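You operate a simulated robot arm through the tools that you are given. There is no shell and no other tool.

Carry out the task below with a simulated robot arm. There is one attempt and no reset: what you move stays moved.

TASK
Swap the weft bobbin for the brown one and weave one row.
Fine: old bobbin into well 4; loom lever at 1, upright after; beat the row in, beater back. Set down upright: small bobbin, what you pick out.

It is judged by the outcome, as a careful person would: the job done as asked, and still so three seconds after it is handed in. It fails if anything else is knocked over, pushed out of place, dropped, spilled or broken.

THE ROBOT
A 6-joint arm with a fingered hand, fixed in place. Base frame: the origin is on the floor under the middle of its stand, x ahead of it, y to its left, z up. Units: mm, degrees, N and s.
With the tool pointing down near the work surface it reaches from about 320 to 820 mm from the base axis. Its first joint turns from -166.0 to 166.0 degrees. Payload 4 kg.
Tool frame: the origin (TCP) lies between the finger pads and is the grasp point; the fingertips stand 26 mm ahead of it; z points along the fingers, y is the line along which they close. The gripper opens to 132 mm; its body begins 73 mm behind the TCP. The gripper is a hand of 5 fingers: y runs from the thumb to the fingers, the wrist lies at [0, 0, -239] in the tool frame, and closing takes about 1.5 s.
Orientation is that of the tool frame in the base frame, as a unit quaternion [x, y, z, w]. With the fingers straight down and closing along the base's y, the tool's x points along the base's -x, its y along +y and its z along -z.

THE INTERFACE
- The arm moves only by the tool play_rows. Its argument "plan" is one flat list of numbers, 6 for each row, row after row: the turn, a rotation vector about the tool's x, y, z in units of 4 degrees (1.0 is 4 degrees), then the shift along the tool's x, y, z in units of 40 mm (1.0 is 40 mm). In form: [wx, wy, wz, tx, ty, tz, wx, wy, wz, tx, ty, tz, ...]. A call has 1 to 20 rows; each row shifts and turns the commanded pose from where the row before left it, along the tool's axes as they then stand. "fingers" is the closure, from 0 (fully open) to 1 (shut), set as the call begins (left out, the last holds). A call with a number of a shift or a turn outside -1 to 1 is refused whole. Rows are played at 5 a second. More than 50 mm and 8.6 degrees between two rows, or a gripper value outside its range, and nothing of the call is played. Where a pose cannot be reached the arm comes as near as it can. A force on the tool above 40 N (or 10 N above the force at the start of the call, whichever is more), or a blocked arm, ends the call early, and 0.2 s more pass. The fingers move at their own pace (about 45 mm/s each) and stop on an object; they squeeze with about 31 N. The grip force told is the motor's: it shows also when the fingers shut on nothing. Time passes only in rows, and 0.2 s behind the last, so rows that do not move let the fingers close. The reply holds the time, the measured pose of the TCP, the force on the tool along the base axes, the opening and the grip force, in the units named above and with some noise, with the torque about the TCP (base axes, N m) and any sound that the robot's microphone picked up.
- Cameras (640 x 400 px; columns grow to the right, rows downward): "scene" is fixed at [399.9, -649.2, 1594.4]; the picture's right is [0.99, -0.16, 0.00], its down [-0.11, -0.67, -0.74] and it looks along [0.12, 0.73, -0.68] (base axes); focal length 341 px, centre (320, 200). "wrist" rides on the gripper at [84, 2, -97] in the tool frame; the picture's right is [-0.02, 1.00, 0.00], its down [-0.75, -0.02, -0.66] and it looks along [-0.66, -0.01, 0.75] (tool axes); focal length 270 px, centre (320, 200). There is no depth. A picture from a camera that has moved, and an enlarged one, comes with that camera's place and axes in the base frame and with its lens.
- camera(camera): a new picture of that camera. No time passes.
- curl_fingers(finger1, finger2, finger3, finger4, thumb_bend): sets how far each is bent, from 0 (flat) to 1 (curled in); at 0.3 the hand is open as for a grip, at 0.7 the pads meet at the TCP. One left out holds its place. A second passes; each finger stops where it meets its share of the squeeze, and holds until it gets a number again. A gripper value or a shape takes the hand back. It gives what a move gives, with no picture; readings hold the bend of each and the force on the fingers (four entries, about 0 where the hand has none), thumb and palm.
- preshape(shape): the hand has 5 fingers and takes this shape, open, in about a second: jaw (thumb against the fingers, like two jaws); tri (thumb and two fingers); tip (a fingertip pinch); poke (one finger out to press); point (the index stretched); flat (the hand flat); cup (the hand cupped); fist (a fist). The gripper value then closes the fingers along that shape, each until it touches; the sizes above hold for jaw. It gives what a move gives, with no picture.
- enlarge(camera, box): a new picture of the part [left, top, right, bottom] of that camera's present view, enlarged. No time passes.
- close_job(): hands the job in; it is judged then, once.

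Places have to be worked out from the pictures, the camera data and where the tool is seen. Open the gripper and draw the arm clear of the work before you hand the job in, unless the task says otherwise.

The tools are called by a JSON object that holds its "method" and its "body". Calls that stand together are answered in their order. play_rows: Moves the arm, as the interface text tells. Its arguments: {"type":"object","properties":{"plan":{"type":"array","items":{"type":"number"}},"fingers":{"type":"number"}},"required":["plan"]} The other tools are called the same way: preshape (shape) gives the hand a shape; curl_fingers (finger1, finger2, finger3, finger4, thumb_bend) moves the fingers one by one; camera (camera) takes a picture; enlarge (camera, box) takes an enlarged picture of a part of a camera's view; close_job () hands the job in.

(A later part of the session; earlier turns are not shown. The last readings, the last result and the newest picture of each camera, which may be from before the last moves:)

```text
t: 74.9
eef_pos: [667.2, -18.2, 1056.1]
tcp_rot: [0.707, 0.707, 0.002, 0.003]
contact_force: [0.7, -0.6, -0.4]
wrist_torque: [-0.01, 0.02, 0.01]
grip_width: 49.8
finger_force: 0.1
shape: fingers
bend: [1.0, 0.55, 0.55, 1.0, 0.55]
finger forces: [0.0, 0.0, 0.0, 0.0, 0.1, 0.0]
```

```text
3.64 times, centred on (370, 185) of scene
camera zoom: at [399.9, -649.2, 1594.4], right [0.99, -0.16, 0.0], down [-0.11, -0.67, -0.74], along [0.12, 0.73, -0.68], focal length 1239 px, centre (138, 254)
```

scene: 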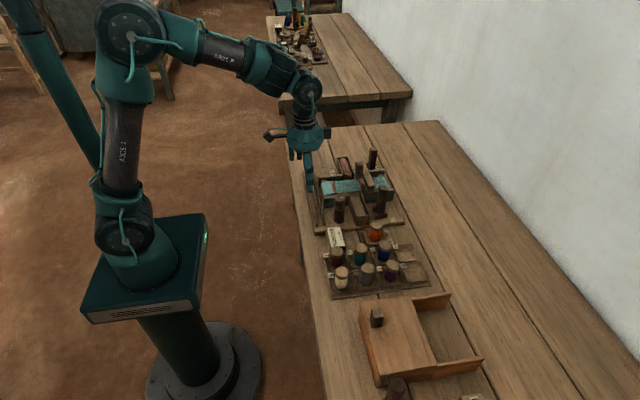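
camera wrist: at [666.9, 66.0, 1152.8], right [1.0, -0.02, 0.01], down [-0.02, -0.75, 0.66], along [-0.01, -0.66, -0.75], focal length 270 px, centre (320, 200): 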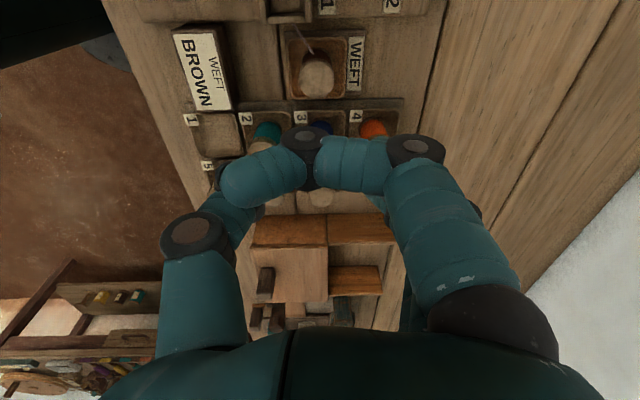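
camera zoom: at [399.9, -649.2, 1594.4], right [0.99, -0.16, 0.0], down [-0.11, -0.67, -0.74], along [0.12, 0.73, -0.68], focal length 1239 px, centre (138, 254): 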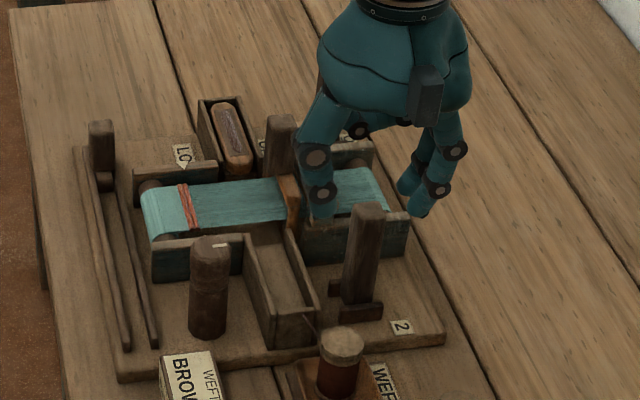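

The lever's top is at ≈(707,71.5,942). Open the grasping fingers wider and move above it.

{"method": "curl_fingers", "body": {"finger2": 0.45, "finger3": 0.45, "thumb_bend": 0.45}}

{"method": "play_rows", "body": {"plan": [0, 0, 0, 0.746, 0.333, 0.5, 0, 0, 0, 0.746, 0.333, 0.5, 0, 0, 0, 0.746, 0.333, 0.5]}}

{"method": "camera", "body": {"camera": "wrist"}}

{"method": "enlarge", "body": {"camera": "scene", "box": [330, 140, 430, 230]}}

```text
t: 75.9
eef_pos: [666.2, -17.5, 1057.1]
tcp_rot: [0.707, 0.707, 0.003, 0.002]
contact_force: [0.1, -0.5, 0.1]
wrist_torque: [-0.03, 0.02, 0.0]
grip_width: 55.0
finger_force: 0.1
shape: fingers
bend: [1.0, 0.45, 0.45, 1.0, 0.45]
finger forces: [0.0, 0.1, 0.1, 0.0, 0.0, 0.0]
```

```text
t: 76.7
eef_pos: [706.1, 72.1, 998.2]
tcp_rot: [0.707, 0.707, 0.003, 0.003]
contact_force: [-0.1, -0.7, -0.1]
wrist_torque: [-0.01, 0.02, -0.01]
grip_width: 55.3
finger_force: 0.0
shape: fingers
bend: [1.0, 0.45, 0.45, 1.0, 0.45]
finger forces: [0.0, 0.1, 0.0, 0.0, 0.0, 0.0]
```

```text
taken
camera wrist: at [707.0, 155.7, 1094.4], right [1.0, -0.02, 0.01], down [-0.02, -0.75, 0.66], along [-0.01, -0.66, -0.75], focal length 270 px, centre (320, 200)
```

wrist: 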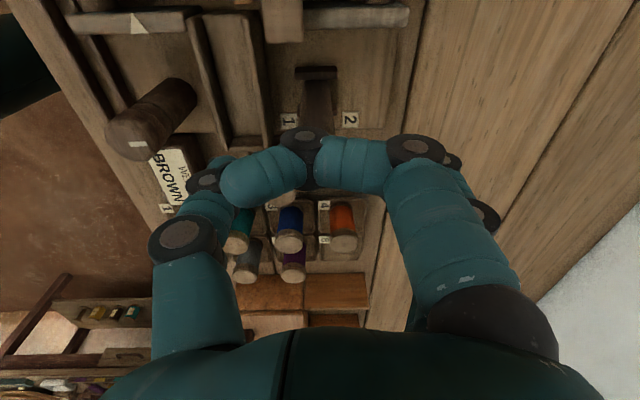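

```text
4.44 times, centred on (380, 185) of scene
camera zoom: at [399.9, -649.2, 1594.4], right [0.99, -0.16, 0.0], down [-0.11, -0.67, -0.74], along [0.12, 0.73, -0.68], focal length 1514 px, centre (53, 267)
```

zoom: 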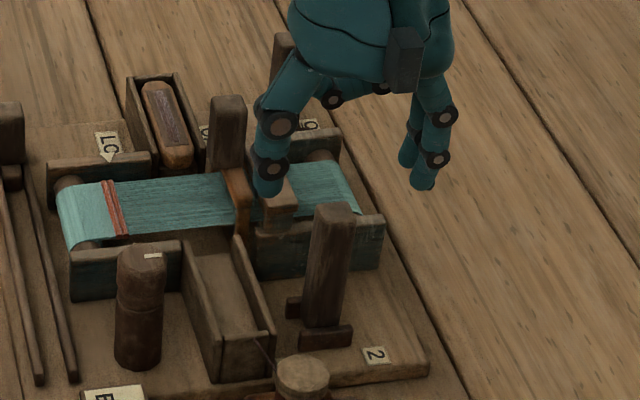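

Fingers straddle the lever evenly in x. Descend so the TCP is ~18 mm below the lever top (z≈925).

{"method": "play_rows", "body": {"plan": [0, 0, 0, 0, -0.05, 0.4, 0, 0, 0, 0, 0, 0.4, 0, 0, 0, 0, 0, 0.4, 0, 0, 0, 0, 0, 0.3, 0, 0, 0, 0, 0, 0.3]}}

{"method": "enlarge", "body": {"camera": "scene", "box": [330, 140, 430, 230]}}

{"method": "camera", "body": {"camera": "wrist"}}

```text
t: 77.9
eef_pos: [705.7, 73.2, 924.4]
tcp_rot: [0.708, 0.707, 0.003, 0.003]
contact_force: [-0.5, 0.1, -0.6]
wrist_torque: [-0.01, 0.01, 0.02]
grip_width: 55.4
finger_force: 0.1
shape: fingers
bend: [1.0, 0.45, 0.45, 1.0, 0.45]
finger forces: [0.0, 0.1, 0.0, 0.1, 0.0, 0.0]
```

```text
4.44 times, centred on (380, 185) of scene
camera zoom: at [399.9, -649.2, 1594.4], right [0.99, -0.16, 0.0], down [-0.11, -0.67, -0.74], along [0.12, 0.73, -0.68], focal length 1514 px, centre (53, 267)
```

zoom: 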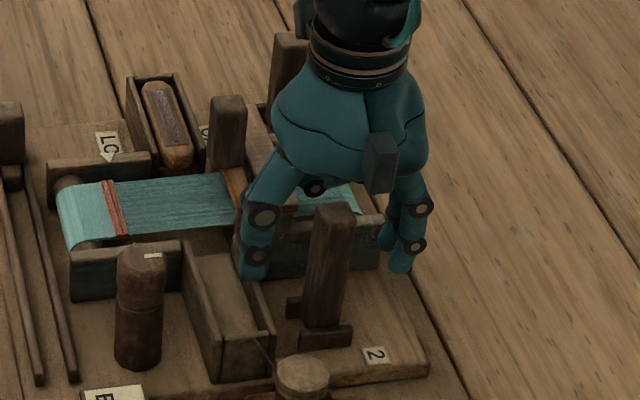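

```text
taken
camera wrist: at [704.5, 156.3, 1020.6], right [1.0, -0.02, 0.01], down [-0.02, -0.75, 0.66], along [-0.01, -0.66, -0.75], focal length 270 px, centre (320, 200)
```

wrist: 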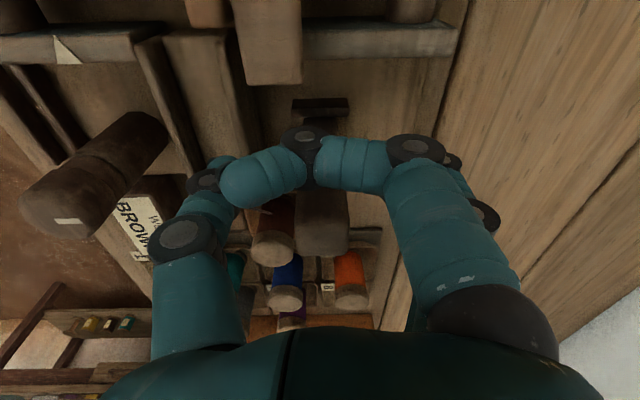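

The lever lies between the fingers, slightly toward −y of the tool. Shift 5 mm toward −y and close lightly.

{"method": "play_rows", "body": {"plan": [0, 0, 0, -0.125, 0, 0]}}

{"method": "curl_fingers", "body": {"finger2": 0.6, "finger3": 0.6, "thumb_bend": 0.6}}

{"method": "curl_fingers", "body": {"finger2": 0.65, "finger3": 0.65, "thumb_bend": 0.65}}

```text
t: 78.3
eef_pos: [703.7, 66.4, 925.2]
tcp_rot: [0.707, 0.707, 0.003, 0.003]
contact_force: [0.1, 0.4, -0.8]
wrist_torque: [0.02, 0.0, 0.01]
grip_width: 55.1
finger_force: 0.0
shape: fingers
bend: [1.0, 0.45, 0.45, 1.0, 0.45]
finger forces: [0.1, 0.1, 0.0, 0.0, 0.1, 0.0]
```

```text
t: 79.3
eef_pos: [704.3, 67.7, 926.0]
tcp_rot: [0.707, 0.707, 0.003, 0.003]
contact_force: [-1.3, -0.1, 0.3]
wrist_torque: [-0.02, 0.04, 0.01]
grip_width: 47.9
finger_force: 0.1
shape: fingers
bend: [1.0, 0.6, 0.6, 1.0, 0.6]
finger forces: [0.0, 0.0, 0.0, 0.1, 0.1, 0.1]
```

```text
t: 80.3
eef_pos: [704.2, 67.1, 925.2]
tcp_rot: [0.707, 0.707, 0.003, 0.002]
contact_force: [-0.6, -0.7, -0.1]
wrist_torque: [-0.03, 0.01, -0.01]
grip_width: 46.0
finger_force: 1.2
shape: fingers
bend: [1.0, 0.64, 0.65, 1.0, 0.64]
finger forces: [0.0, 0.5, 0.0, 0.0, 1.2, 0.0]
```

Light contact on both sides. Squeeze a bit more, then begin tilting about the pivot toward "1" (−x), 8° first.

{"method": "curl_fingers", "body": {"finger2": 0.72, "finger3": 0.72, "thumb_bend": 0.72}}

{"method": "play_rows", "body": {"plan": [-0.5, 0, 0, 0, -0.076, 0, -0.5, 0, 0, 0, -0.076, 0, -0.5, 0, 0, 0, -0.076, 0, -0.5, 0, 0, 0, -0.076, 0]}}

{"method": "enlarge", "body": {"camera": "scene", "box": [330, 140, 430, 230]}}

```text
t: 81.3
eef_pos: [705.1, 67.4, 924.5]
tcp_rot: [0.707, 0.708, 0.001, 0.002]
contact_force: [-0.4, 0.2, -7.4]
wrist_torque: [0.01, 0.01, -0.03]
grip_width: 45.3
finger_force: 9.6
shape: fingers
bend: [1.0, 0.68, 0.68, 1.0, 0.67]
finger forces: [0.1, 5.4, 4.5, 0.0, 10.1, 0.1]
```

```text
t: 82.3
eef_pos: [692.3, 67.1, 924.0]
tcp_rot: [0.705, 0.705, 0.052, 0.052]
contact_force: [1.5, 0.5, -13.4]
wrist_torque: [0.01, -0.05, 0.01]
grip_width: 45.6
finger_force: 9.2
shape: fingers
bend: [1.0, 0.67, 0.68, 1.0, 0.67]
finger forces: [0.1, 5.6, 4.4, 0.0, 8.9, 0.0]
```

```text
4.44 times, centred on (380, 185) of scene
camera zoom: at [399.9, -649.2, 1594.4], right [0.99, -0.16, 0.0], down [-0.11, -0.67, -0.74], along [0.12, 0.73, -0.68], focal length 1514 px, centre (53, 267)
```

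zoom: 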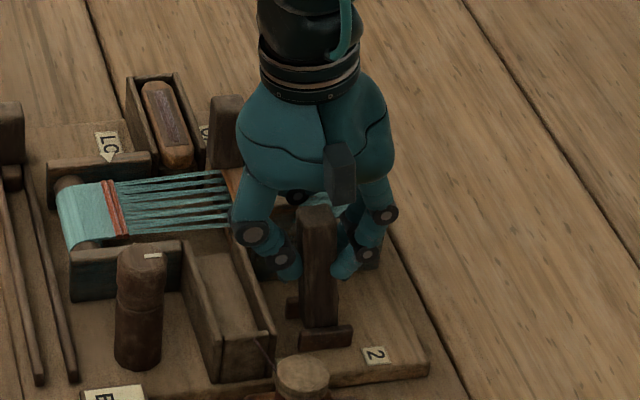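

The warp splits into a shed as the lever tilts—good. Continue, easing slightly downward to relieve the vertical pull.

{"method": "play_rows", "body": {"plan": [-0.5, 0, 0, 0, -0.076, 0.03, -0.5, 0, 0, 0, -0.076, 0.03, -0.5, 0, 0, 0, -0.076, 0.03, -0.5, 0, 0, 0, -0.076, 0.03]}}

{"method": "play_rows", "body": {"plan": [-0.5, 0, 0, 0, -0.076, 0.01, -0.5, 0, 0, 0, -0.076, 0.01]}}

{"method": "enlarge", "body": {"camera": "scene", "box": [330, 140, 430, 230]}}

```text
t: 83.3
eef_pos: [681.7, 67.0, 919.2]
tcp_rot: [0.7, 0.7, 0.102, 0.102]
contact_force: [-3.0, 4.5, 10.4]
wrist_torque: [0.11, -0.03, 0.02]
grip_width: 45.2
finger_force: 13.0
shape: fingers
bend: [1.0, 0.7, 0.7, 1.0, 0.68]
finger forces: [0.0, 8.2, 5.6, 0.0, 13.1, 0.0]
```

```text
t: 83.9
eef_pos: [676.4, 66.2, 916.7]
tcp_rot: [0.695, 0.696, 0.126, 0.126]
contact_force: [-7.0, 7.4, 15.2]
wrist_torque: [0.11, 0.02, 0.03]
grip_width: 44.9
finger_force: 14.8
shape: fingers
bend: [1.0, 0.7, 0.71, 1.0, 0.68]
finger forces: [0.1, 9.2, 5.6, 0.1, 14.2, 0.0]
```

```text
4.44 times, centred on (380, 185) of scene
camera zoom: at [399.9, -649.2, 1594.4], right [0.99, -0.16, 0.0], down [-0.11, -0.67, -0.74], along [0.12, 0.73, -0.68], focal length 1514 px, centre (53, 267)
```

zoom: 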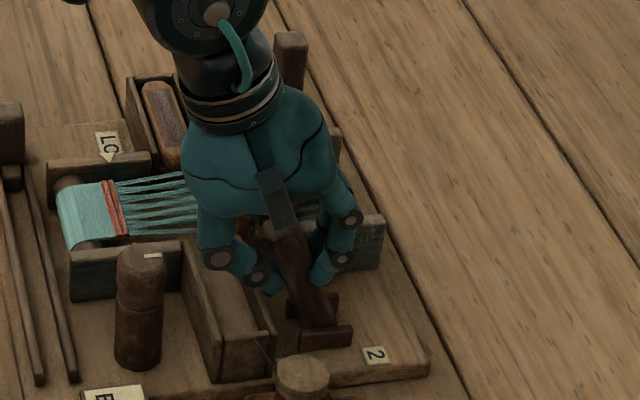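

Tilt is ~20° and the lever follows; the upward push means I should rise slightly. Continue a few more degrees.

{"method": "play_rows", "body": {"plan": [-0.5, 0, 0, 0, -0.076, -0.03, -0.5, 0, 0, 0, -0.076, -0.03]}}

{"method": "play_rows", "body": {"plan": [-0.5, 0, 0, 0, -0.076, -0.01, -0.5, 0, 0, 0, -0.076, -0.01]}}

{"method": "enlarge", "body": {"camera": "scene", "box": [330, 140, 430, 230]}}

```text
t: 84.5
eef_pos: [671.8, 65.7, 916.7]
tcp_rot: [0.691, 0.691, 0.15, 0.15]
contact_force: [9.6, 4.5, 4.4]
wrist_torque: [0.11, -0.25, 0.07]
grip_width: 44.7
finger_force: 12.1
shape: fingers
bend: [1.0, 0.68, 0.69, 1.0, 0.68]
finger forces: [0.1, 10.5, 7.4, 0.0, 6.3, 0.1]
```

```text
t: 85.1
eef_pos: [665.0, 66.7, 913.5]
tcp_rot: [0.686, 0.685, 0.174, 0.174]
contact_force: [16.3, 5.6, 4.6]
wrist_torque: [0.05, -0.32, 0.11]
grip_width: 44.4
finger_force: 13.1
shape: fingers
bend: [1.0, 0.65, 0.66, 1.0, 0.69]
finger forces: [0.1, 13.1, 9.3, 0.0, 2.7, 0.0]
```

```text
4.44 times, centred on (380, 185) of scene
camera zoom: at [399.9, -649.2, 1594.4], right [0.99, -0.16, 0.0], down [-0.11, -0.67, -0.74], along [0.12, 0.73, -0.68], focal length 1514 px, centre (53, 267)
```

zoom: 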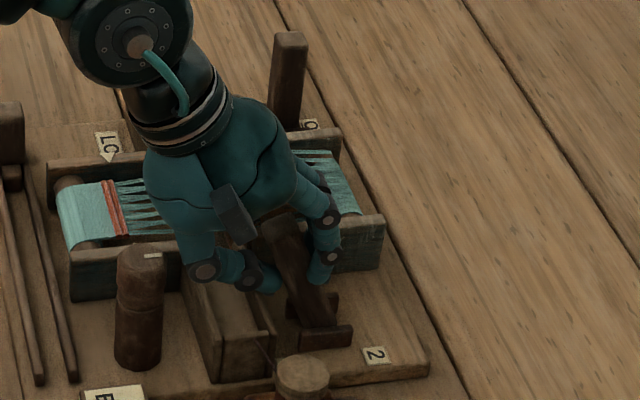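

The force has risen to 16 N with the fingers yielding: the lever is at its stop at "1". Ease back slightly, then open the fingers and see whether it stays.

{"method": "play_rows", "body": {"plan": [0.5, 0, 0, 0, 0.076, 0, 0.3, 0, 0, 0, 0.05, 0]}}

{"method": "curl_fingers", "body": {"finger2": 0.5, "finger3": 0.5, "thumb_bend": 0.5}}

{"method": "enlarge", "body": {"camera": "scene", "box": [330, 140, 430, 230]}}

```text
t: 85.7
eef_pos: [668.5, 67.0, 913.7]
tcp_rot: [0.69, 0.69, 0.154, 0.153]
contact_force: [6.7, 7.7, 4.8]
wrist_torque: [0.07, -0.27, 0.16]
grip_width: 44.5
finger_force: 12.1
shape: fingers
bend: [1.0, 0.66, 0.68, 1.0, 0.69]
finger forces: [0.1, 11.1, 6.6, 0.0, 6.5, 0.0]
```

```text
t: 86.7
eef_pos: [668.7, 65.7, 916.5]
tcp_rot: [0.69, 0.69, 0.156, 0.155]
contact_force: [1.6, -7.5, 26.6]
wrist_torque: [-0.11, 0.14, 0.0]
grip_width: 46.6
finger_force: 12.4
shape: fingers
bend: [1.0, 0.5, 0.5, 1.0, 0.58]
finger forces: [0.0, 0.0, 0.1, 0.1, 25.2, 0.0]
```

```text
4.44 times, centred on (380, 185) of scene
camera zoom: at [399.9, -649.2, 1594.4], right [0.99, -0.16, 0.0], down [-0.11, -0.67, -0.74], along [0.12, 0.73, -0.68], focal length 1514 px, centre (53, 267)
```

zoom: 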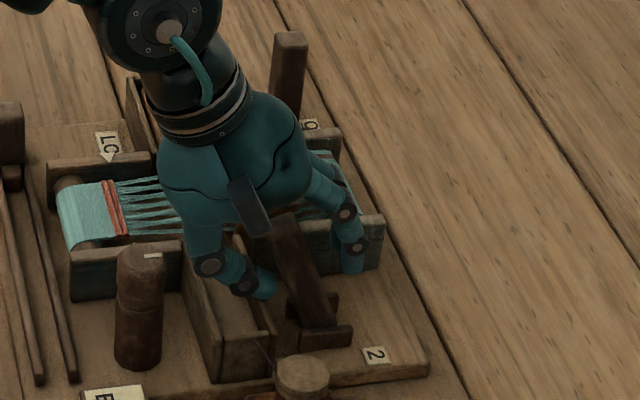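

The lever stays at "1", but the thumb is pressing down on the shuttle box's wall. Retreat along the tool axis (parallel to the tilted lever).

{"method": "play_rows", "body": {"plan": [0, 0, 0, 0, 0, -0.2, 0, 0, 0, 0, 0, -0.3]}}

{"method": "enlarge", "body": {"camera": "scene", "box": [330, 140, 430, 230]}}

```text
t: 87.3
eef_pos: [660.1, 65.5, 931.9]
tcp_rot: [0.69, 0.691, 0.153, 0.152]
contact_force: [0.2, -0.1, -0.7]
wrist_torque: [0.01, 0.0, 0.0]
grip_width: 52.3
finger_force: 0.1
shape: fingers
bend: [1.0, 0.5, 0.5, 1.0, 0.5]
finger forces: [0.1, 0.0, 0.1, 0.0, 0.0, 0.1]
```

```text
4.44 times, centred on (380, 185) of scene
camera zoom: at [399.9, -649.2, 1594.4], right [0.99, -0.16, 0.0], down [-0.11, -0.67, -0.74], along [0.12, 0.73, -0.68], focal length 1514 px, centre (53, 267)
```

zoom: 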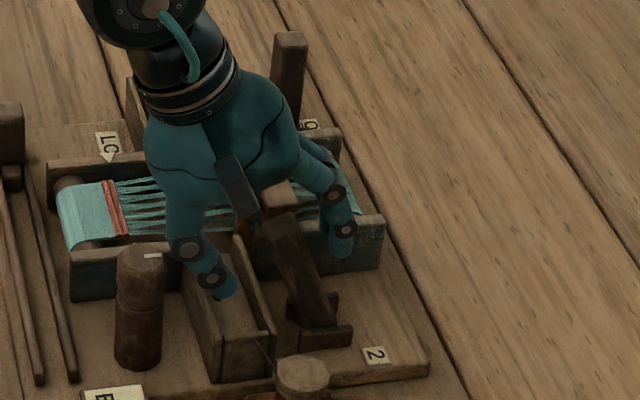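

Free of contact. Retreat further up along the tool axis, level the tool again, and look at the loom.

{"method": "play_rows", "body": {"plan": [0, 0, 0, 0, 0, -0.8, 0, 0, 0, 0, 0, -0.9, 0, 0, 0, 0, 0, -0.9, 1, 0, 0, 0, 0, -0.4, 1, 0, 0, 0, 0, -0.4, 1, 0, 0, 0, 0, -0.2, 1, 0, 0, 0, 0, 0, 1, 0, 0, 0, 0, 0, 1, 0, 0, 0, 0, 0]}}

{"method": "preshape", "body": {"shape": "tri"}}

{"method": "camera", "body": {"camera": "wrist"}}

{"method": "enlarge", "body": {"camera": "scene", "box": [300, 130, 440, 240]}}

```text
t: 89.3
eef_pos: [601.3, 65.8, 1065.0]
tcp_rot: [0.707, 0.707, 0.007, 0.007]
contact_force: [-0.9, -0.6, 0.1]
wrist_torque: [0.04, 0.03, 0.0]
grip_width: 52.5
finger_force: 0.2
shape: fingers
bend: [1.0, 0.5, 0.5, 1.0, 0.5]
finger forces: [0.0, 0.0, 0.1, 0.1, 0.1, 0.0]
```

```text
t: 90.2
eef_pos: [602.0, 66.8, 1064.4]
tcp_rot: [0.707, 0.707, 0.007, 0.008]
contact_force: [0.2, 0.0, 0.2]
wrist_torque: [-0.01, -0.01, 0.0]
grip_width: 132.0
finger_force: 0.0
shape: tri
bend: [0.0, 0.3, 0.3, 0.0, 0.3]
finger forces: [0.0, 0.0, 0.0, 0.0, 0.0, 0.0]
```

```text
taken
camera wrist: at [600.3, 150.5, 1160.8], right [1.0, -0.02, 0.02], down [-0.03, -0.75, 0.66], along [0.0, -0.66, -0.75], focal length 270 px, centre (320, 200)
```

wrist: 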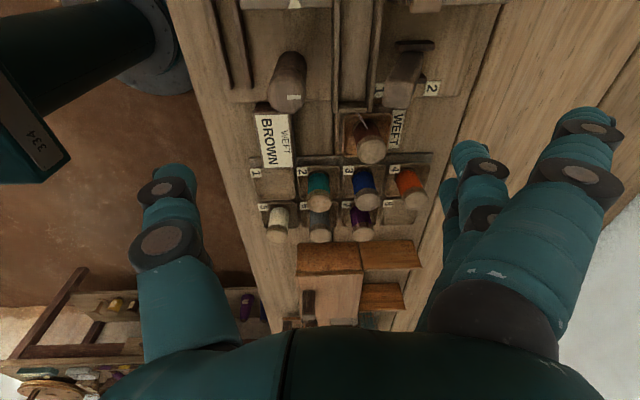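

```text
3.64 times, centred on (370, 185) of scene
camera zoom: at [399.9, -649.2, 1594.4], right [0.99, -0.16, 0.0], down [-0.11, -0.67, -0.74], along [0.12, 0.73, -0.68], focal length 1239 px, centre (138, 254)
```

zoom: 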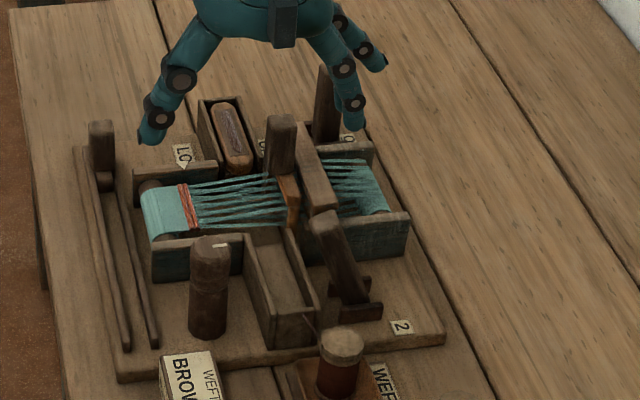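

The lever stays at "1" with the shed open. Next find how the shuttle is thrown: turn to 0° and view the slider rail and shuttle closely.

{"method": "play_rows", "body": {"plan": [0, 0, -1, 0, 0, 0, 0, 0, -1, 0, 0, 0, 0, 0, -1, 0, 0, 0, 0, 0, -1, 0, 0, 0, 0, 0, -1, 0, 0, 0, 0, 0, -1, 0, 0, 0, 0, 0, -1, 0, 0, 0, 0, 0, -1, 0, 0, 0, 0, 0, -1, 0, 0, 0, 0, 0, -1, 0, 0, 0, 0, 0, -1, 0, 0, 0, 0, 0, -1, 0, 0, 0, 0, 0, -1, 0, 0, 0, 0, 0, -1, 0, 0, 0, 0, 0, -1, 0, 0, 0, 0, 0, -1, 0, 0, 0, 0, 0, -1, 0, 0, 0, 0, 0, -1, 0, 0, 0, 0, 0, -1, 0, 0, 0, 0, 0, -1, 0, 0, 0]}}

{"method": "play_rows", "body": {"plan": [0, 0, -1, 0, 0, 0, 0, 0, -1, 0, 0, 0, 0, 0, -0.5, 0, 0, 0, 0, 0, 0, 0.75, 0.8, 0, 0, 0, 0, 0.75, 0.8, 0, 0, 0, 0, 0.75, 0.8, 0, 0, 0, 0, 0.75, 0.8, 0]}}

{"method": "camera", "body": {"camera": "wrist"}}

{"method": "enlarge", "body": {"camera": "wrist", "box": [220, 40, 460, 240]}}

```text
t: 94.4
eef_pos: [601.1, 65.6, 1064.0]
tcp_rot: [0.086, 0.996, 0.001, 0.011]
contact_force: [-0.2, 1.0, 0.1]
wrist_torque: [-0.01, 0.0, 0.0]
grip_width: 132.0
finger_force: 0.0
shape: tri
bend: [0.0, 0.3, 0.3, 0.0, 0.3]
finger forces: [0.1, 0.1, 0.1, 0.0, 0.1, 0.1]
```

```text
t: 96.0
eef_pos: [480.6, 193.4, 1062.5]
tcp_rot: [0.0, 1.0, 0.0, 0.01]
contact_force: [-0.9, 0.8, 0.1]
wrist_torque: [-0.01, -0.01, 0.0]
grip_width: 132.0
finger_force: 0.0
shape: tri
bend: [0.0, 0.3, 0.3, 0.0, 0.3]
finger forces: [0.0, 0.1, 0.1, 0.0, 0.0, 0.1]
```

```text
taken
camera wrist: at [392.7, 194.9, 1157.1], right [0.02, 1.0, 0.0], down [0.74, -0.02, 0.67], along [0.67, -0.01, -0.74], focal length 270 px, centre (320, 200)
```

wrist: 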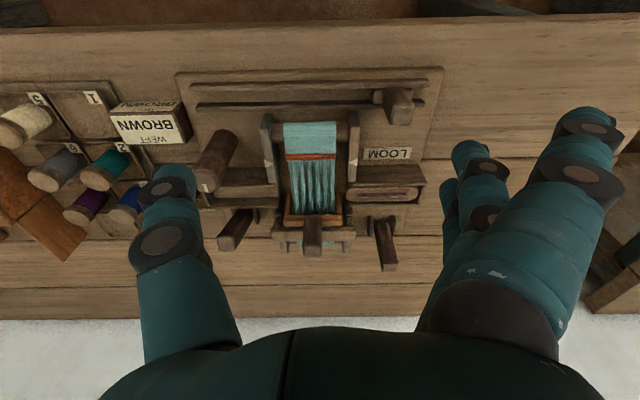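

```text
2.00 times, centred on (340, 140) of wrist
camera zoom: at [392.7, 194.9, 1157.1], right [0.02, 1.0, 0.0], down [0.74, -0.02, 0.67], along [0.67, -0.01, -0.74], focal length 541 px, centre (280, 320)
```

zoom: 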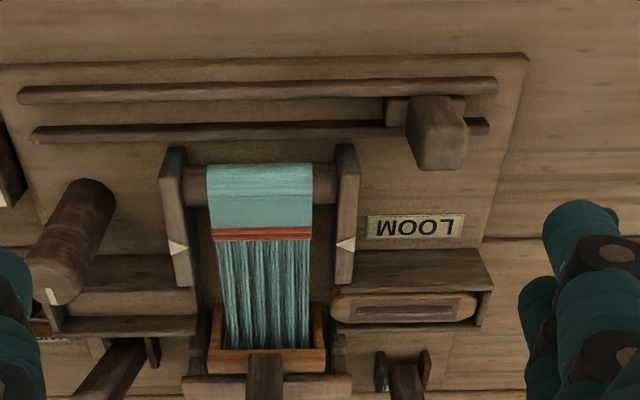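

The shuttle's centre (y≈281) matches the slider handle's (y≈277), so the slider very likely carries the shuttle; rails run y≈39…319 at x≈517. I'll shape the hand and go above the slider handle, offset toward −x to stay clear of the frames.

{"method": "curl_fingers", "body": {"finger1": 1, "finger4": 1, "finger2": 0.45, "finger3": 0.45, "thumb_bend": 0.45}}

{"method": "play_rows", "body": {"plan": [0, 0.29, 0, -0.15, 0.52, 0.7, 0, 0, 0, -0.15, 0.52, 0.7, 0, 0, 0, -0.15, 0.52, 0.7, 0, 0, 0, -0.15, 0.52, 0.7]}}

{"method": "camera", "body": {"camera": "wrist"}}

{"method": "enlarge", "body": {"camera": "scene", "box": [290, 110, 410, 210]}}

```text
t: 97.0
eef_pos: [480.0, 193.7, 1062.2]
tcp_rot: [0.0, 1.0, 0.0, 0.011]
contact_force: [0.5, -0.5, 0.8]
wrist_torque: [-0.02, -0.01, -0.03]
grip_width: 55.7
finger_force: 0.1
shape: fingers
bend: [1.0, 0.45, 0.45, 1.0, 0.45]
finger forces: [0.0, 0.1, 0.0, 0.0, 0.0, 0.0]
```

```text
t: 98.0
eef_pos: [504.9, 278.0, 949.7]
tcp_rot: [0.0, 1.0, 0.0, 0.001]
contact_force: [0.1, -1.0, -0.3]
wrist_torque: [-0.01, -0.01, -0.02]
grip_width: 55.9
finger_force: 0.0
shape: fingers
bend: [1.0, 0.45, 0.45, 1.0, 0.45]
finger forces: [0.0, 0.0, 0.1, 0.0, 0.0, 0.1]
```

```text
taken
camera wrist: at [419.2, 279.5, 1046.1], right [0.02, 1.0, 0.0], down [0.75, -0.02, 0.66], along [0.66, -0.01, -0.75], focal length 270 px, centre (320, 200)
```

wrist: 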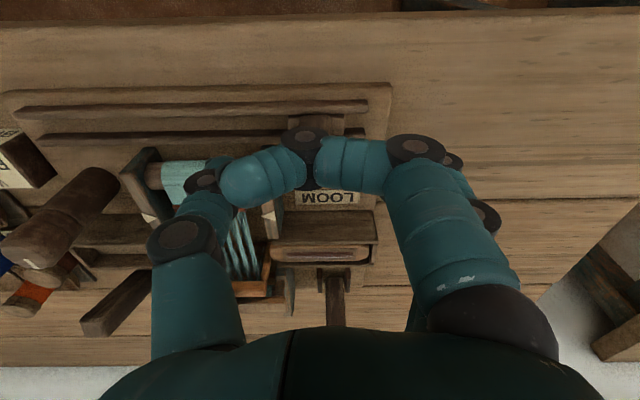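

```text
4.00 times, centred on (350, 160) of scene
camera zoom: at [399.9, -649.2, 1594.4], right [0.99, -0.16, 0.0], down [-0.11, -0.67, -0.74], along [0.12, 0.73, -0.68], focal length 1363 px, centre (200, 360)
```

zoom: 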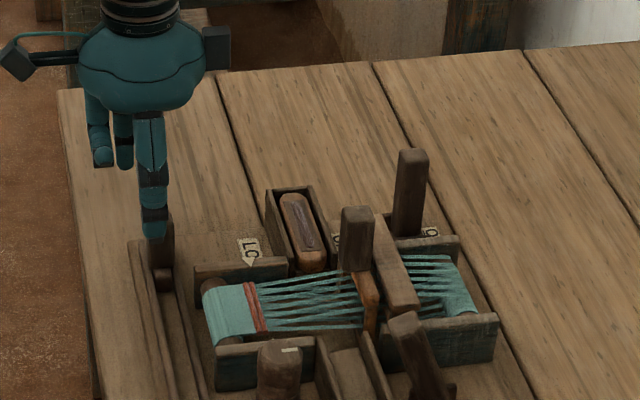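

The hand straddles the slider handle in y. Descend to z≈898 and look again.

{"method": "play_rows", "body": {"plan": [0, 0, 0, 0, 0, 0.4, 0, 0, 0, 0, 0, 0.3, 0, 0, 0, 0, 0, 0.3, 0, 0, 0, 0, 0, 0.3]}}

{"method": "camera", "body": {"camera": "wrist"}}

{"method": "enlarge", "body": {"camera": "scene", "box": [290, 110, 410, 210]}}

```text
t: 99.0
eef_pos: [504.0, 279.2, 898.0]
tcp_rot: [0.0, 1.0, 0.0, -0.001]
contact_force: [-0.9, -0.2, 0.0]
wrist_torque: [-0.01, -0.01, -0.01]
grip_width: 55.4
finger_force: 0.1
shape: fingers
bend: [1.0, 0.45, 0.45, 1.0, 0.45]
finger forces: [0.0, 0.0, 0.1, 0.0, 0.0, 0.1]
```

```text
taken
camera wrist: at [419.8, 280.1, 994.7], right [0.02, 1.0, 0.0], down [0.75, -0.02, 0.66], along [0.66, -0.01, -0.75], focal length 270 px, centre (320, 200)
```

wrist: 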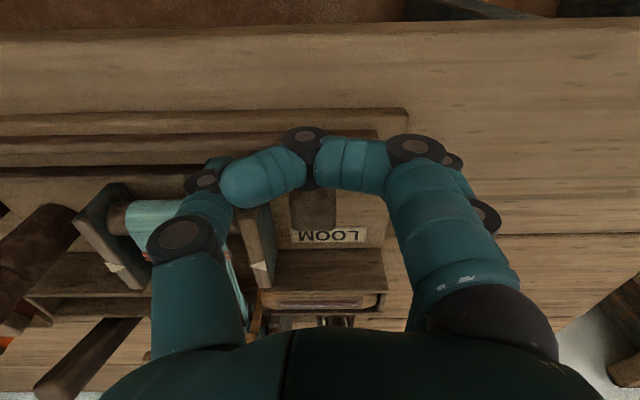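

```text
4.00 times, centred on (350, 160) of scene
camera zoom: at [399.9, -649.2, 1594.4], right [0.99, -0.16, 0.0], down [-0.11, -0.67, -0.74], along [0.12, 0.73, -0.68], focal length 1363 px, centre (200, 360)
```

zoom: 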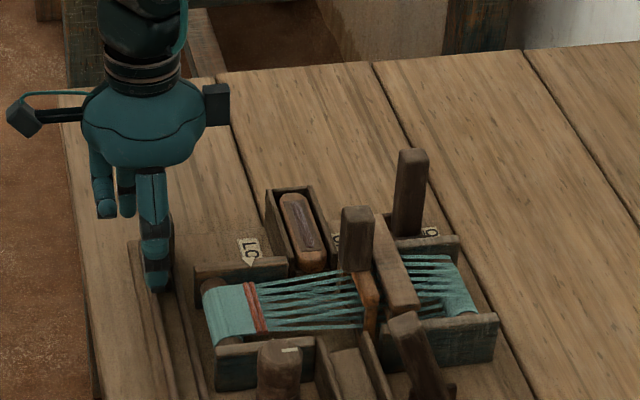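

The handle is between thumb and fingers. Before moving I want the frame ends' clearance; enlarge the wrist view.

{"method": "enlarge", "body": {"camera": "wrist", "box": [60, 100, 360, 300]}}

{"method": "enlarge", "body": {"camera": "scene", "box": [305, 150, 375, 200]}}

```text
2.00 times, centred on (210, 200) of wrist
camera zoom: at [419.8, 280.1, 994.7], right [0.02, 1.0, 0.0], down [0.75, -0.02, 0.66], along [0.66, -0.01, -0.75], focal length 541 px, centre (540, 200)
```

zoom: 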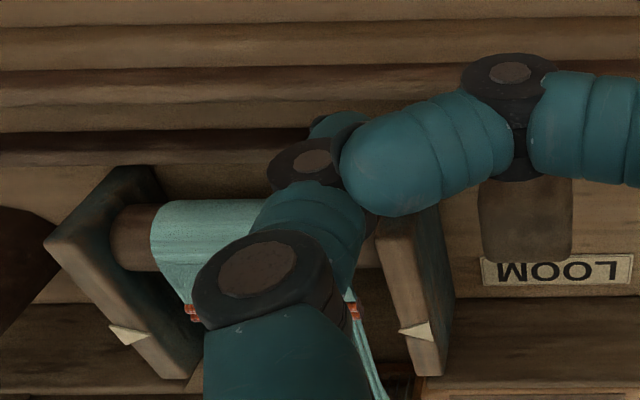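

```text
8.00 times, centred on (340, 175) of scene
camera zoom: at [399.9, -649.2, 1594.4], right [0.99, -0.16, 0.0], down [-0.11, -0.67, -0.74], along [0.12, 0.73, -0.68], focal length 2726 px, centre (160, 400)
```

zoom: 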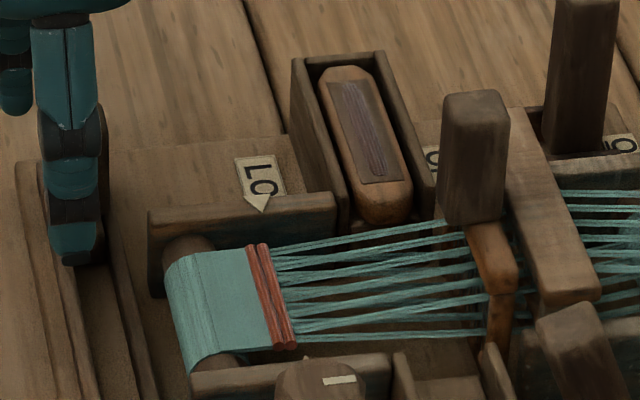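

Frame ends are at x≈541, so there is room. Shift 2 mm in +x and close lightly on the handle.

{"method": "play_rows", "body": {"plan": [0, 0, 0, -0.06, -0.05, 0]}}

{"method": "curl_fingers", "body": {"finger2": 0.6, "finger3": 0.6, "thumb_bend": 0.6}}

{"method": "curl_fingers", "body": {"finger2": 0.68, "finger3": 0.68, "thumb_bend": 0.68}}

{"method": "enlarge", "body": {"camera": "scene", "box": [305, 150, 375, 200]}}

```text
t: 99.4
eef_pos: [507.2, 275.2, 898.3]
tcp_rot: [0.0, 1.0, 0.0, 0.0]
contact_force: [0.2, -0.4, 0.3]
wrist_torque: [0.01, 0.0, 0.03]
grip_width: 55.3
finger_force: 0.0
shape: fingers
bend: [1.0, 0.45, 0.45, 1.0, 0.45]
finger forces: [0.1, 0.1, 0.0, 0.1, 0.0, 0.1]
```

```text
t: 100.4
eef_pos: [507.9, 276.0, 898.9]
tcp_rot: [0.0, 1.0, 0.0, 0.001]
contact_force: [-0.1, -0.1, 0.4]
wrist_torque: [0.02, 0.01, -0.02]
grip_width: 47.8
finger_force: 0.0
shape: fingers
bend: [1.0, 0.6, 0.6, 1.0, 0.6]
finger forces: [0.0, 0.0, 0.0, 0.0, 0.0, 0.0]
```

```text
t: 101.4
eef_pos: [507.4, 275.3, 898.6]
tcp_rot: [0.001, 1.0, 0.0, -0.001]
contact_force: [-0.4, -3.5, -1.2]
wrist_torque: [-0.04, 0.04, 0.0]
grip_width: 45.7
finger_force: 3.3
shape: fingers
bend: [1.0, 0.68, 0.64, 1.0, 0.66]
finger forces: [0.1, 0.0, 2.6, 0.0, 4.9, 0.0]
```

```text
8.00 times, centred on (340, 175) of scene
camera zoom: at [399.9, -649.2, 1594.4], right [0.99, -0.16, 0.0], down [-0.11, -0.67, -0.74], along [0.12, 0.73, -0.68], focal length 2726 px, centre (160, 400)
```

zoom: 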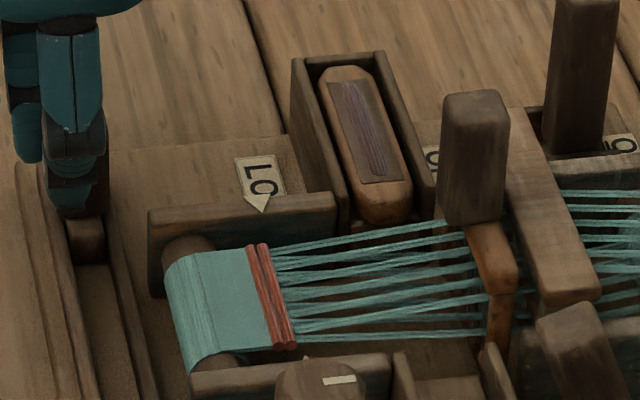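

Thumb and finger 3 hold the handle. Slide 20 mm toward −y as a test and watch the shuttle.

{"method": "play_rows", "body": {"plan": [0, 0, 0, 0, -0.12, 0, 0, 0, 0, 0, -0.18, 0, 0, 0, 0, 0, -0.2, 0]}}

{"method": "enlarge", "body": {"camera": "scene", "box": [305, 150, 375, 200]}}

```text
t: 102.2
eef_pos: [508.6, 256.0, 898.6]
tcp_rot: [0.0, 1.0, 0.0, 0.0]
contact_force: [-1.6, 0.3, -4.3]
wrist_torque: [0.01, 0.03, 0.04]
grip_width: 45.7
finger_force: 3.6
shape: fingers
bend: [1.0, 0.68, 0.64, 1.0, 0.66]
finger forces: [0.0, 0.0, 3.3, 0.0, 3.2, 0.1]
```

```text
8.00 times, centred on (340, 175) of scene
camera zoom: at [399.9, -649.2, 1594.4], right [0.99, -0.16, 0.0], down [-0.11, -0.67, -0.74], along [0.12, 0.73, -0.68], focal length 2726 px, centre (160, 400)
```

zoom: 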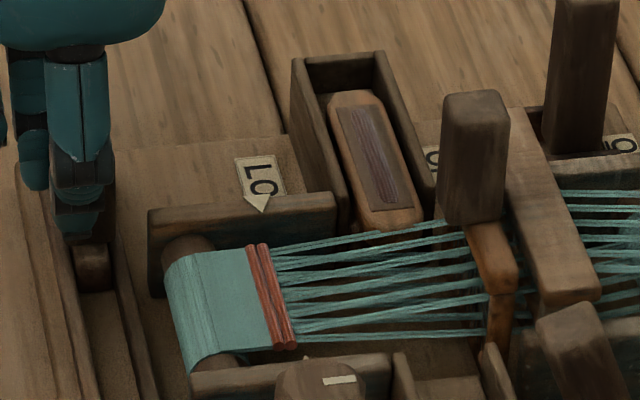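

The shuttle follows the slider. Continue sliding toward −y.

{"method": "play_rows", "body": {"plan": [0, 0, 0, 0, -0.35, 0, 0, 0, 0, 0, -0.35, 0, 0, 0, 0, 0, -0.35, 0, 0, 0, 0, 0, -0.35, 0, 0, 0, 0, 0, -0.35, 0, 0, 0, 0, 0, -0.35, 0]}}

{"method": "enlarge", "body": {"camera": "scene", "box": [295, 140, 405, 220]}}

```text
t: 103.6
eef_pos: [509.1, 170.5, 898.4]
tcp_rot: [-0.001, 1.0, 0.0, 0.0]
contact_force: [-5.0, -0.1, 0.4]
wrist_torque: [0.0, 0.06, 0.02]
grip_width: 45.5
finger_force: 3.9
shape: fingers
bend: [1.0, 0.68, 0.64, 1.0, 0.66]
finger forces: [0.0, 0.0, 3.4, 0.0, 4.4, 0.0]
```

```text
5.00 times, centred on (350, 180) of scene
camera zoom: at [399.9, -649.2, 1594.4], right [0.99, -0.16, 0.0], down [-0.11, -0.67, -0.74], along [0.12, 0.73, -0.68], focal length 1704 px, centre (170, 300)
```

zoom: 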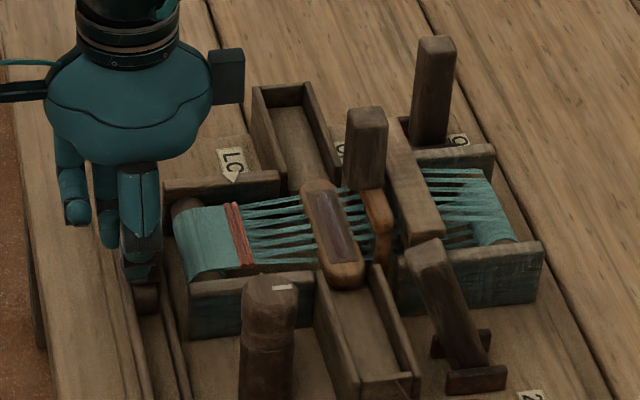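

The shuttle passes through the open shed. Continue, drifting slightly toward −x to keep clear of the tall knob.

{"method": "play_rows", "body": {"plan": [0, 0, 0, 0.02, -0.35, 0, 0, 0, 0, 0.02, -0.35, 0, 0, 0, 0, 0.02, -0.35, 0, 0, 0, 0, 0.02, -0.35, 0, 0, 0, 0, 0.01, -0.3, 0]}}

{"method": "enlarge", "body": {"camera": "scene", "box": [295, 140, 405, 220]}}

{"method": "camera", "body": {"camera": "wrist"}}

```text
t: 104.8
eef_pos: [505.4, 103.8, 899.0]
tcp_rot: [0.0, 1.0, 0.0, 0.001]
contact_force: [6.8, 0.4, 2.8]
wrist_torque: [0.01, -0.19, -0.02]
grip_width: 45.4
finger_force: 4.3
shape: fingers
bend: [1.0, 0.68, 0.64, 1.0, 0.67]
finger forces: [0.0, 0.0, 6.2, 0.1, 3.5, 0.0]
```

```text
5.00 times, centred on (350, 180) of scene
camera zoom: at [399.9, -649.2, 1594.4], right [0.99, -0.16, 0.0], down [-0.11, -0.67, -0.74], along [0.12, 0.73, -0.68], focal length 1704 px, centre (170, 300)
```

zoom: 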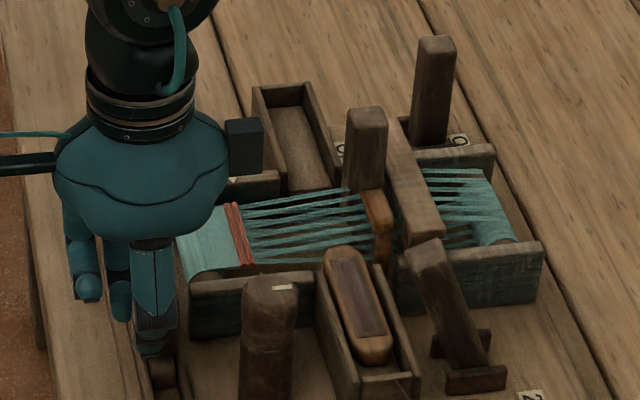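

```text
taken
camera wrist: at [420.4, 104.0, 994.3], right [0.02, 1.0, 0.0], down [0.75, -0.02, 0.66], along [0.66, -0.01, -0.75], focal length 270 px, centre (320, 200)
```

wrist: 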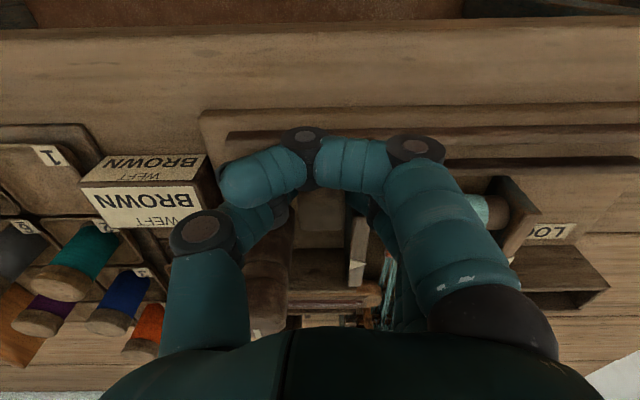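

The shuttle is mostly inside the −y box. Continue gently to its end.

{"method": "play_rows", "body": {"plan": [0, 0, 0, 0, -0.25, 0, 0, 0, 0, 0, -0.25, 0, 0, 0, 0, 0, -0.2, 0]}}

{"method": "enlarge", "body": {"camera": "scene", "box": [295, 140, 405, 220]}}

```text
t: 105.6
eef_pos: [504.4, 75.2, 899.5]
tcp_rot: [0.0, 1.0, 0.001, 0.001]
contact_force: [6.2, 9.5, 5.2]
wrist_torque: [0.3, -0.19, -0.01]
grip_width: 45.0
finger_force: 5.3
shape: fingers
bend: [1.0, 0.68, 0.61, 1.0, 0.68]
finger forces: [0.0, 0.0, 10.8, 0.0, 0.0, 0.1]
```

```text
5.00 times, centred on (350, 180) of scene
camera zoom: at [399.9, -649.2, 1594.4], right [0.99, -0.16, 0.0], down [-0.11, -0.67, -0.74], along [0.12, 0.73, -0.68], focal length 1704 px, centre (170, 300)
```

zoom: 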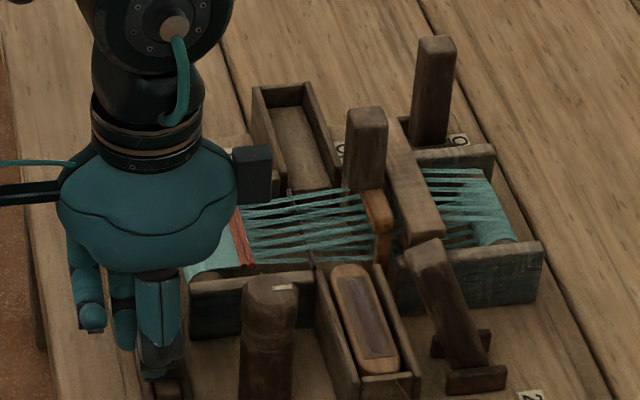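

There's 9.5 N of resistance and a dark weft line now lies across the shed. Push a few mm more to confirm the end stop.

{"method": "play_rows", "body": {"plan": [0, 0, 0, 0, -0.1, 0, 0, 0, 0, 0, -0.05, 0]}}

{"method": "enlarge", "body": {"camera": "scene", "box": [335, 165, 405, 225]}}

```text
t: 106.2
eef_pos: [505.0, 70.0, 898.6]
tcp_rot: [-0.001, 1.0, 0.0, 0.0]
contact_force: [4.9, 12.8, 7.9]
wrist_torque: [0.55, -0.21, -0.02]
grip_width: 44.5
finger_force: 7.0
shape: fingers
bend: [1.0, 0.68, 0.59, 1.0, 0.68]
finger forces: [0.0, 0.1, 13.6, 0.0, 0.1, 0.0]
```

```text
6.67 times, centred on (370, 195) of scene
camera zoom: at [399.9, -649.2, 1594.4], right [0.99, -0.16, 0.0], down [-0.11, -0.67, -0.74], along [0.12, 0.73, -0.68], focal length 2272 px, centre (-13, 233)
```

zoom: 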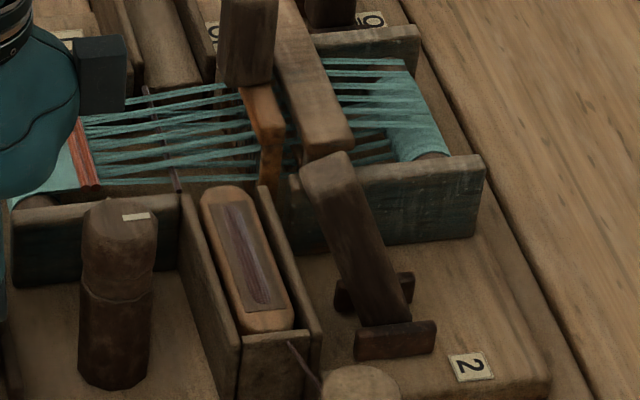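

The slider is at its stop and the shuttle fully in the −y box. Unload, open the fingers, and lift away.

{"method": "play_rows", "body": {"plan": [0, 0, 0, 0, 0.15, 0]}}

{"method": "curl_fingers", "body": {"finger2": 0.45, "finger3": 0.45, "thumb_bend": 0.45}}

{"method": "play_rows", "body": {"plan": [0, 0, 0, 0, 0, -0.3, 0, 0, 0, 0, 0, -0.6, 0, 0, 0, 0, 0, -0.9, 0, 0, 0, 0, 0, -0.9, 0, 0, 0, 0, 0, -0.9, 0, 0, 0, 0, 0, -0.9]}}

{"method": "enlarge", "body": {"camera": "scene", "box": [295, 130, 415, 230]}}

{"method": "camera", "body": {"camera": "wrist"}}

```text
t: 106.6
eef_pos: [505.2, 75.7, 897.6]
tcp_rot: [0.0, 1.0, 0.001, -0.001]
contact_force: [3.1, 8.0, 4.4]
wrist_torque: [0.27, -0.14, 0.02]
grip_width: 44.8
finger_force: 4.8
shape: fingers
bend: [1.0, 0.68, 0.61, 1.0, 0.68]
finger forces: [0.0, 0.0, 8.9, 0.0, 0.0, 0.0]
```

```text
t: 107.6
eef_pos: [505.8, 75.6, 898.9]
tcp_rot: [0.0, 1.0, 0.0, -0.001]
contact_force: [-0.4, -0.4, 1.3]
wrist_torque: [0.05, 0.0, 0.03]
grip_width: 55.2
finger_force: 0.0
shape: fingers
bend: [1.0, 0.45, 0.45, 1.0, 0.45]
finger forces: [0.0, 0.0, 0.1, 0.2, 0.1, 0.0]
```

```text
t: 109.0
eef_pos: [504.8, 74.7, 1079.1]
tcp_rot: [0.0, 1.0, 0.0, 0.0]
contact_force: [0.5, 0.6, -0.9]
wrist_torque: [-0.01, -0.01, -0.01]
grip_width: 55.2
finger_force: 0.1
shape: fingers
bend: [1.0, 0.45, 0.45, 1.0, 0.45]
finger forces: [0.1, 0.0, 0.0, 0.0, 0.0, 0.0]
```

```text
4.00 times, centred on (355, 180) of scene
camera zoom: at [399.9, -649.2, 1594.4], right [0.99, -0.16, 0.0], down [-0.11, -0.67, -0.74], along [0.12, 0.73, -0.68], focal length 1363 px, centre (180, 280)
```

zoom: 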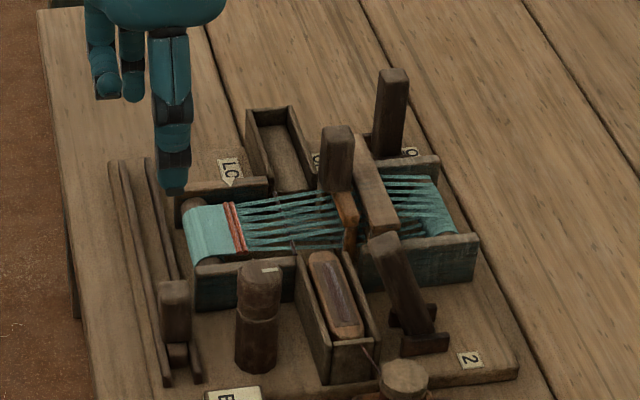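

```text
taken
camera wrist: at [419.1, 75.6, 1175.5], right [0.02, 1.0, 0.0], down [0.75, -0.01, 0.66], along [0.66, -0.01, -0.75], focal length 270 px, centre (320, 200)
```

wrist: 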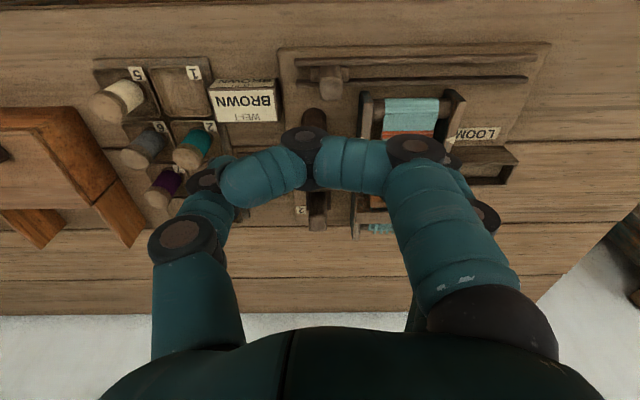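

Slider and shuttle stay at the −y end with the pick laid in. Now the beater: turn to +90° and go above its handle (≈(659,174), top z≈961).

{"method": "play_rows", "body": {"plan": [0, 0, 1, 0, 0, 0, 0, 0, 1, 0, 0, 0, 0, 0, 1, 0, 0, 0, 0, 0, 1, 0, 0, 0, 0, 0, 1, 0, 0, 0, 0, 0, 1, 0, 0, 0, 0, 0, 1, 0, 0, 0, 0, 0, 1, 0, 0, 0, 0, 0, 1, 0, 0, 0, 0, 0, 1, 0, 0, 0, 0, 0, 1, 0, 0, 0, 0, 0, 1, 0, 0, 0, 0, 0, 1, 0, 0, 0, 0, 0, 1, 0, 0, 0, 0, 0, 1, 0, 0, 0, 0, 0, 1, 0, 0, 0, 0, 0, 1, 0, 0, 0, 0, 0, 1, 0, 0, 0, 0, 0, 1, 0, 0, 0, 0, 0, 1, 0, 0, 0]}}

{"method": "play_rows", "body": {"plan": [0, 0, 1, 0, 0, 0, 0, 0, 1, 0, 0, 0, 0, 0, 0.5, 0, 0, 0, 0, 0, 0, 0.496, 0.766, 0, 0, 0, 0, 0.496, 0.766, 0, 0, 0, 0, 0.496, 0.766, 0, 0, 0, 0, 0.496, 0.766, 0, 0, 0, 0, 0.496, 0.766, 0]}}

{"method": "camera", "body": {"camera": "wrist"}}

{"method": "enlarge", "body": {"camera": "scene", "box": [310, 110, 430, 210]}}

```text
t: 113.2
eef_pos: [504.8, 75.4, 1079.3]
tcp_rot: [0.643, 0.766, 0.0, -0.001]
contact_force: [-0.3, 0.1, 0.4]
wrist_torque: [-0.02, 0.02, 0.02]
grip_width: 55.2
finger_force: 0.0
shape: fingers
bend: [1.0, 0.45, 0.45, 1.0, 0.45]
finger forces: [0.0, 0.0, 0.0, 0.0, 0.0, 0.0]
```

```text
t: 115.0
eef_pos: [656.9, 178.2, 1078.8]
tcp_rot: [0.707, 0.707, 0.0, 0.001]
contact_force: [0.2, 0.6, 0.8]
wrist_torque: [0.01, -0.01, -0.01]
grip_width: 55.3
finger_force: 0.0
shape: fingers
bend: [1.0, 0.45, 0.45, 1.0, 0.45]
finger forces: [0.0, 0.0, 0.0, 0.0, 0.0, 0.1]
```

```text
taken
camera wrist: at [656.7, 261.3, 1174.2], right [1.0, -0.02, 0.0], down [-0.02, -0.75, 0.66], along [-0.01, -0.66, -0.75], focal length 270 px, centre (320, 200)
```

wrist: 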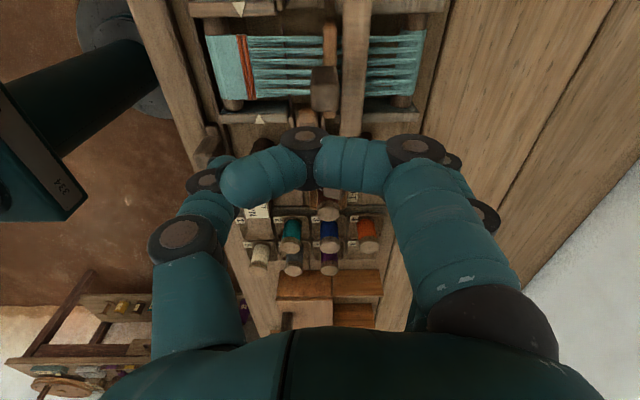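

```text
4.00 times, centred on (370, 160) of scene
camera zoom: at [399.9, -649.2, 1594.4], right [0.99, -0.16, 0.0], down [-0.11, -0.67, -0.74], along [0.12, 0.73, -0.68], focal length 1363 px, centre (120, 360)
```

zoom: 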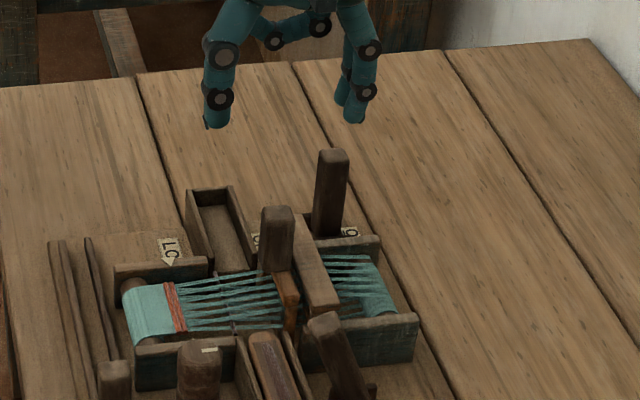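

Enlarge the wrist view of the beater handle and heddle bar to place it.

{"method": "enlarge", "body": {"camera": "wrist", "box": [200, 0, 440, 140]}}

```text
2.67 times, centred on (320, 70) of wrist
camera zoom: at [656.7, 261.3, 1174.2], right [1.0, -0.02, 0.0], down [-0.02, -0.75, 0.66], along [-0.01, -0.66, -0.75], focal length 721 px, centre (320, 547)
```

zoom: 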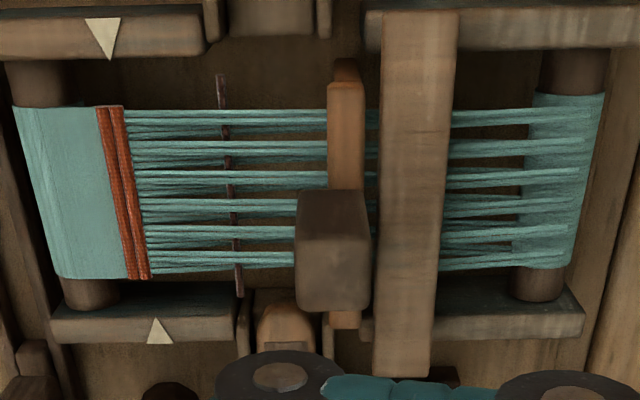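

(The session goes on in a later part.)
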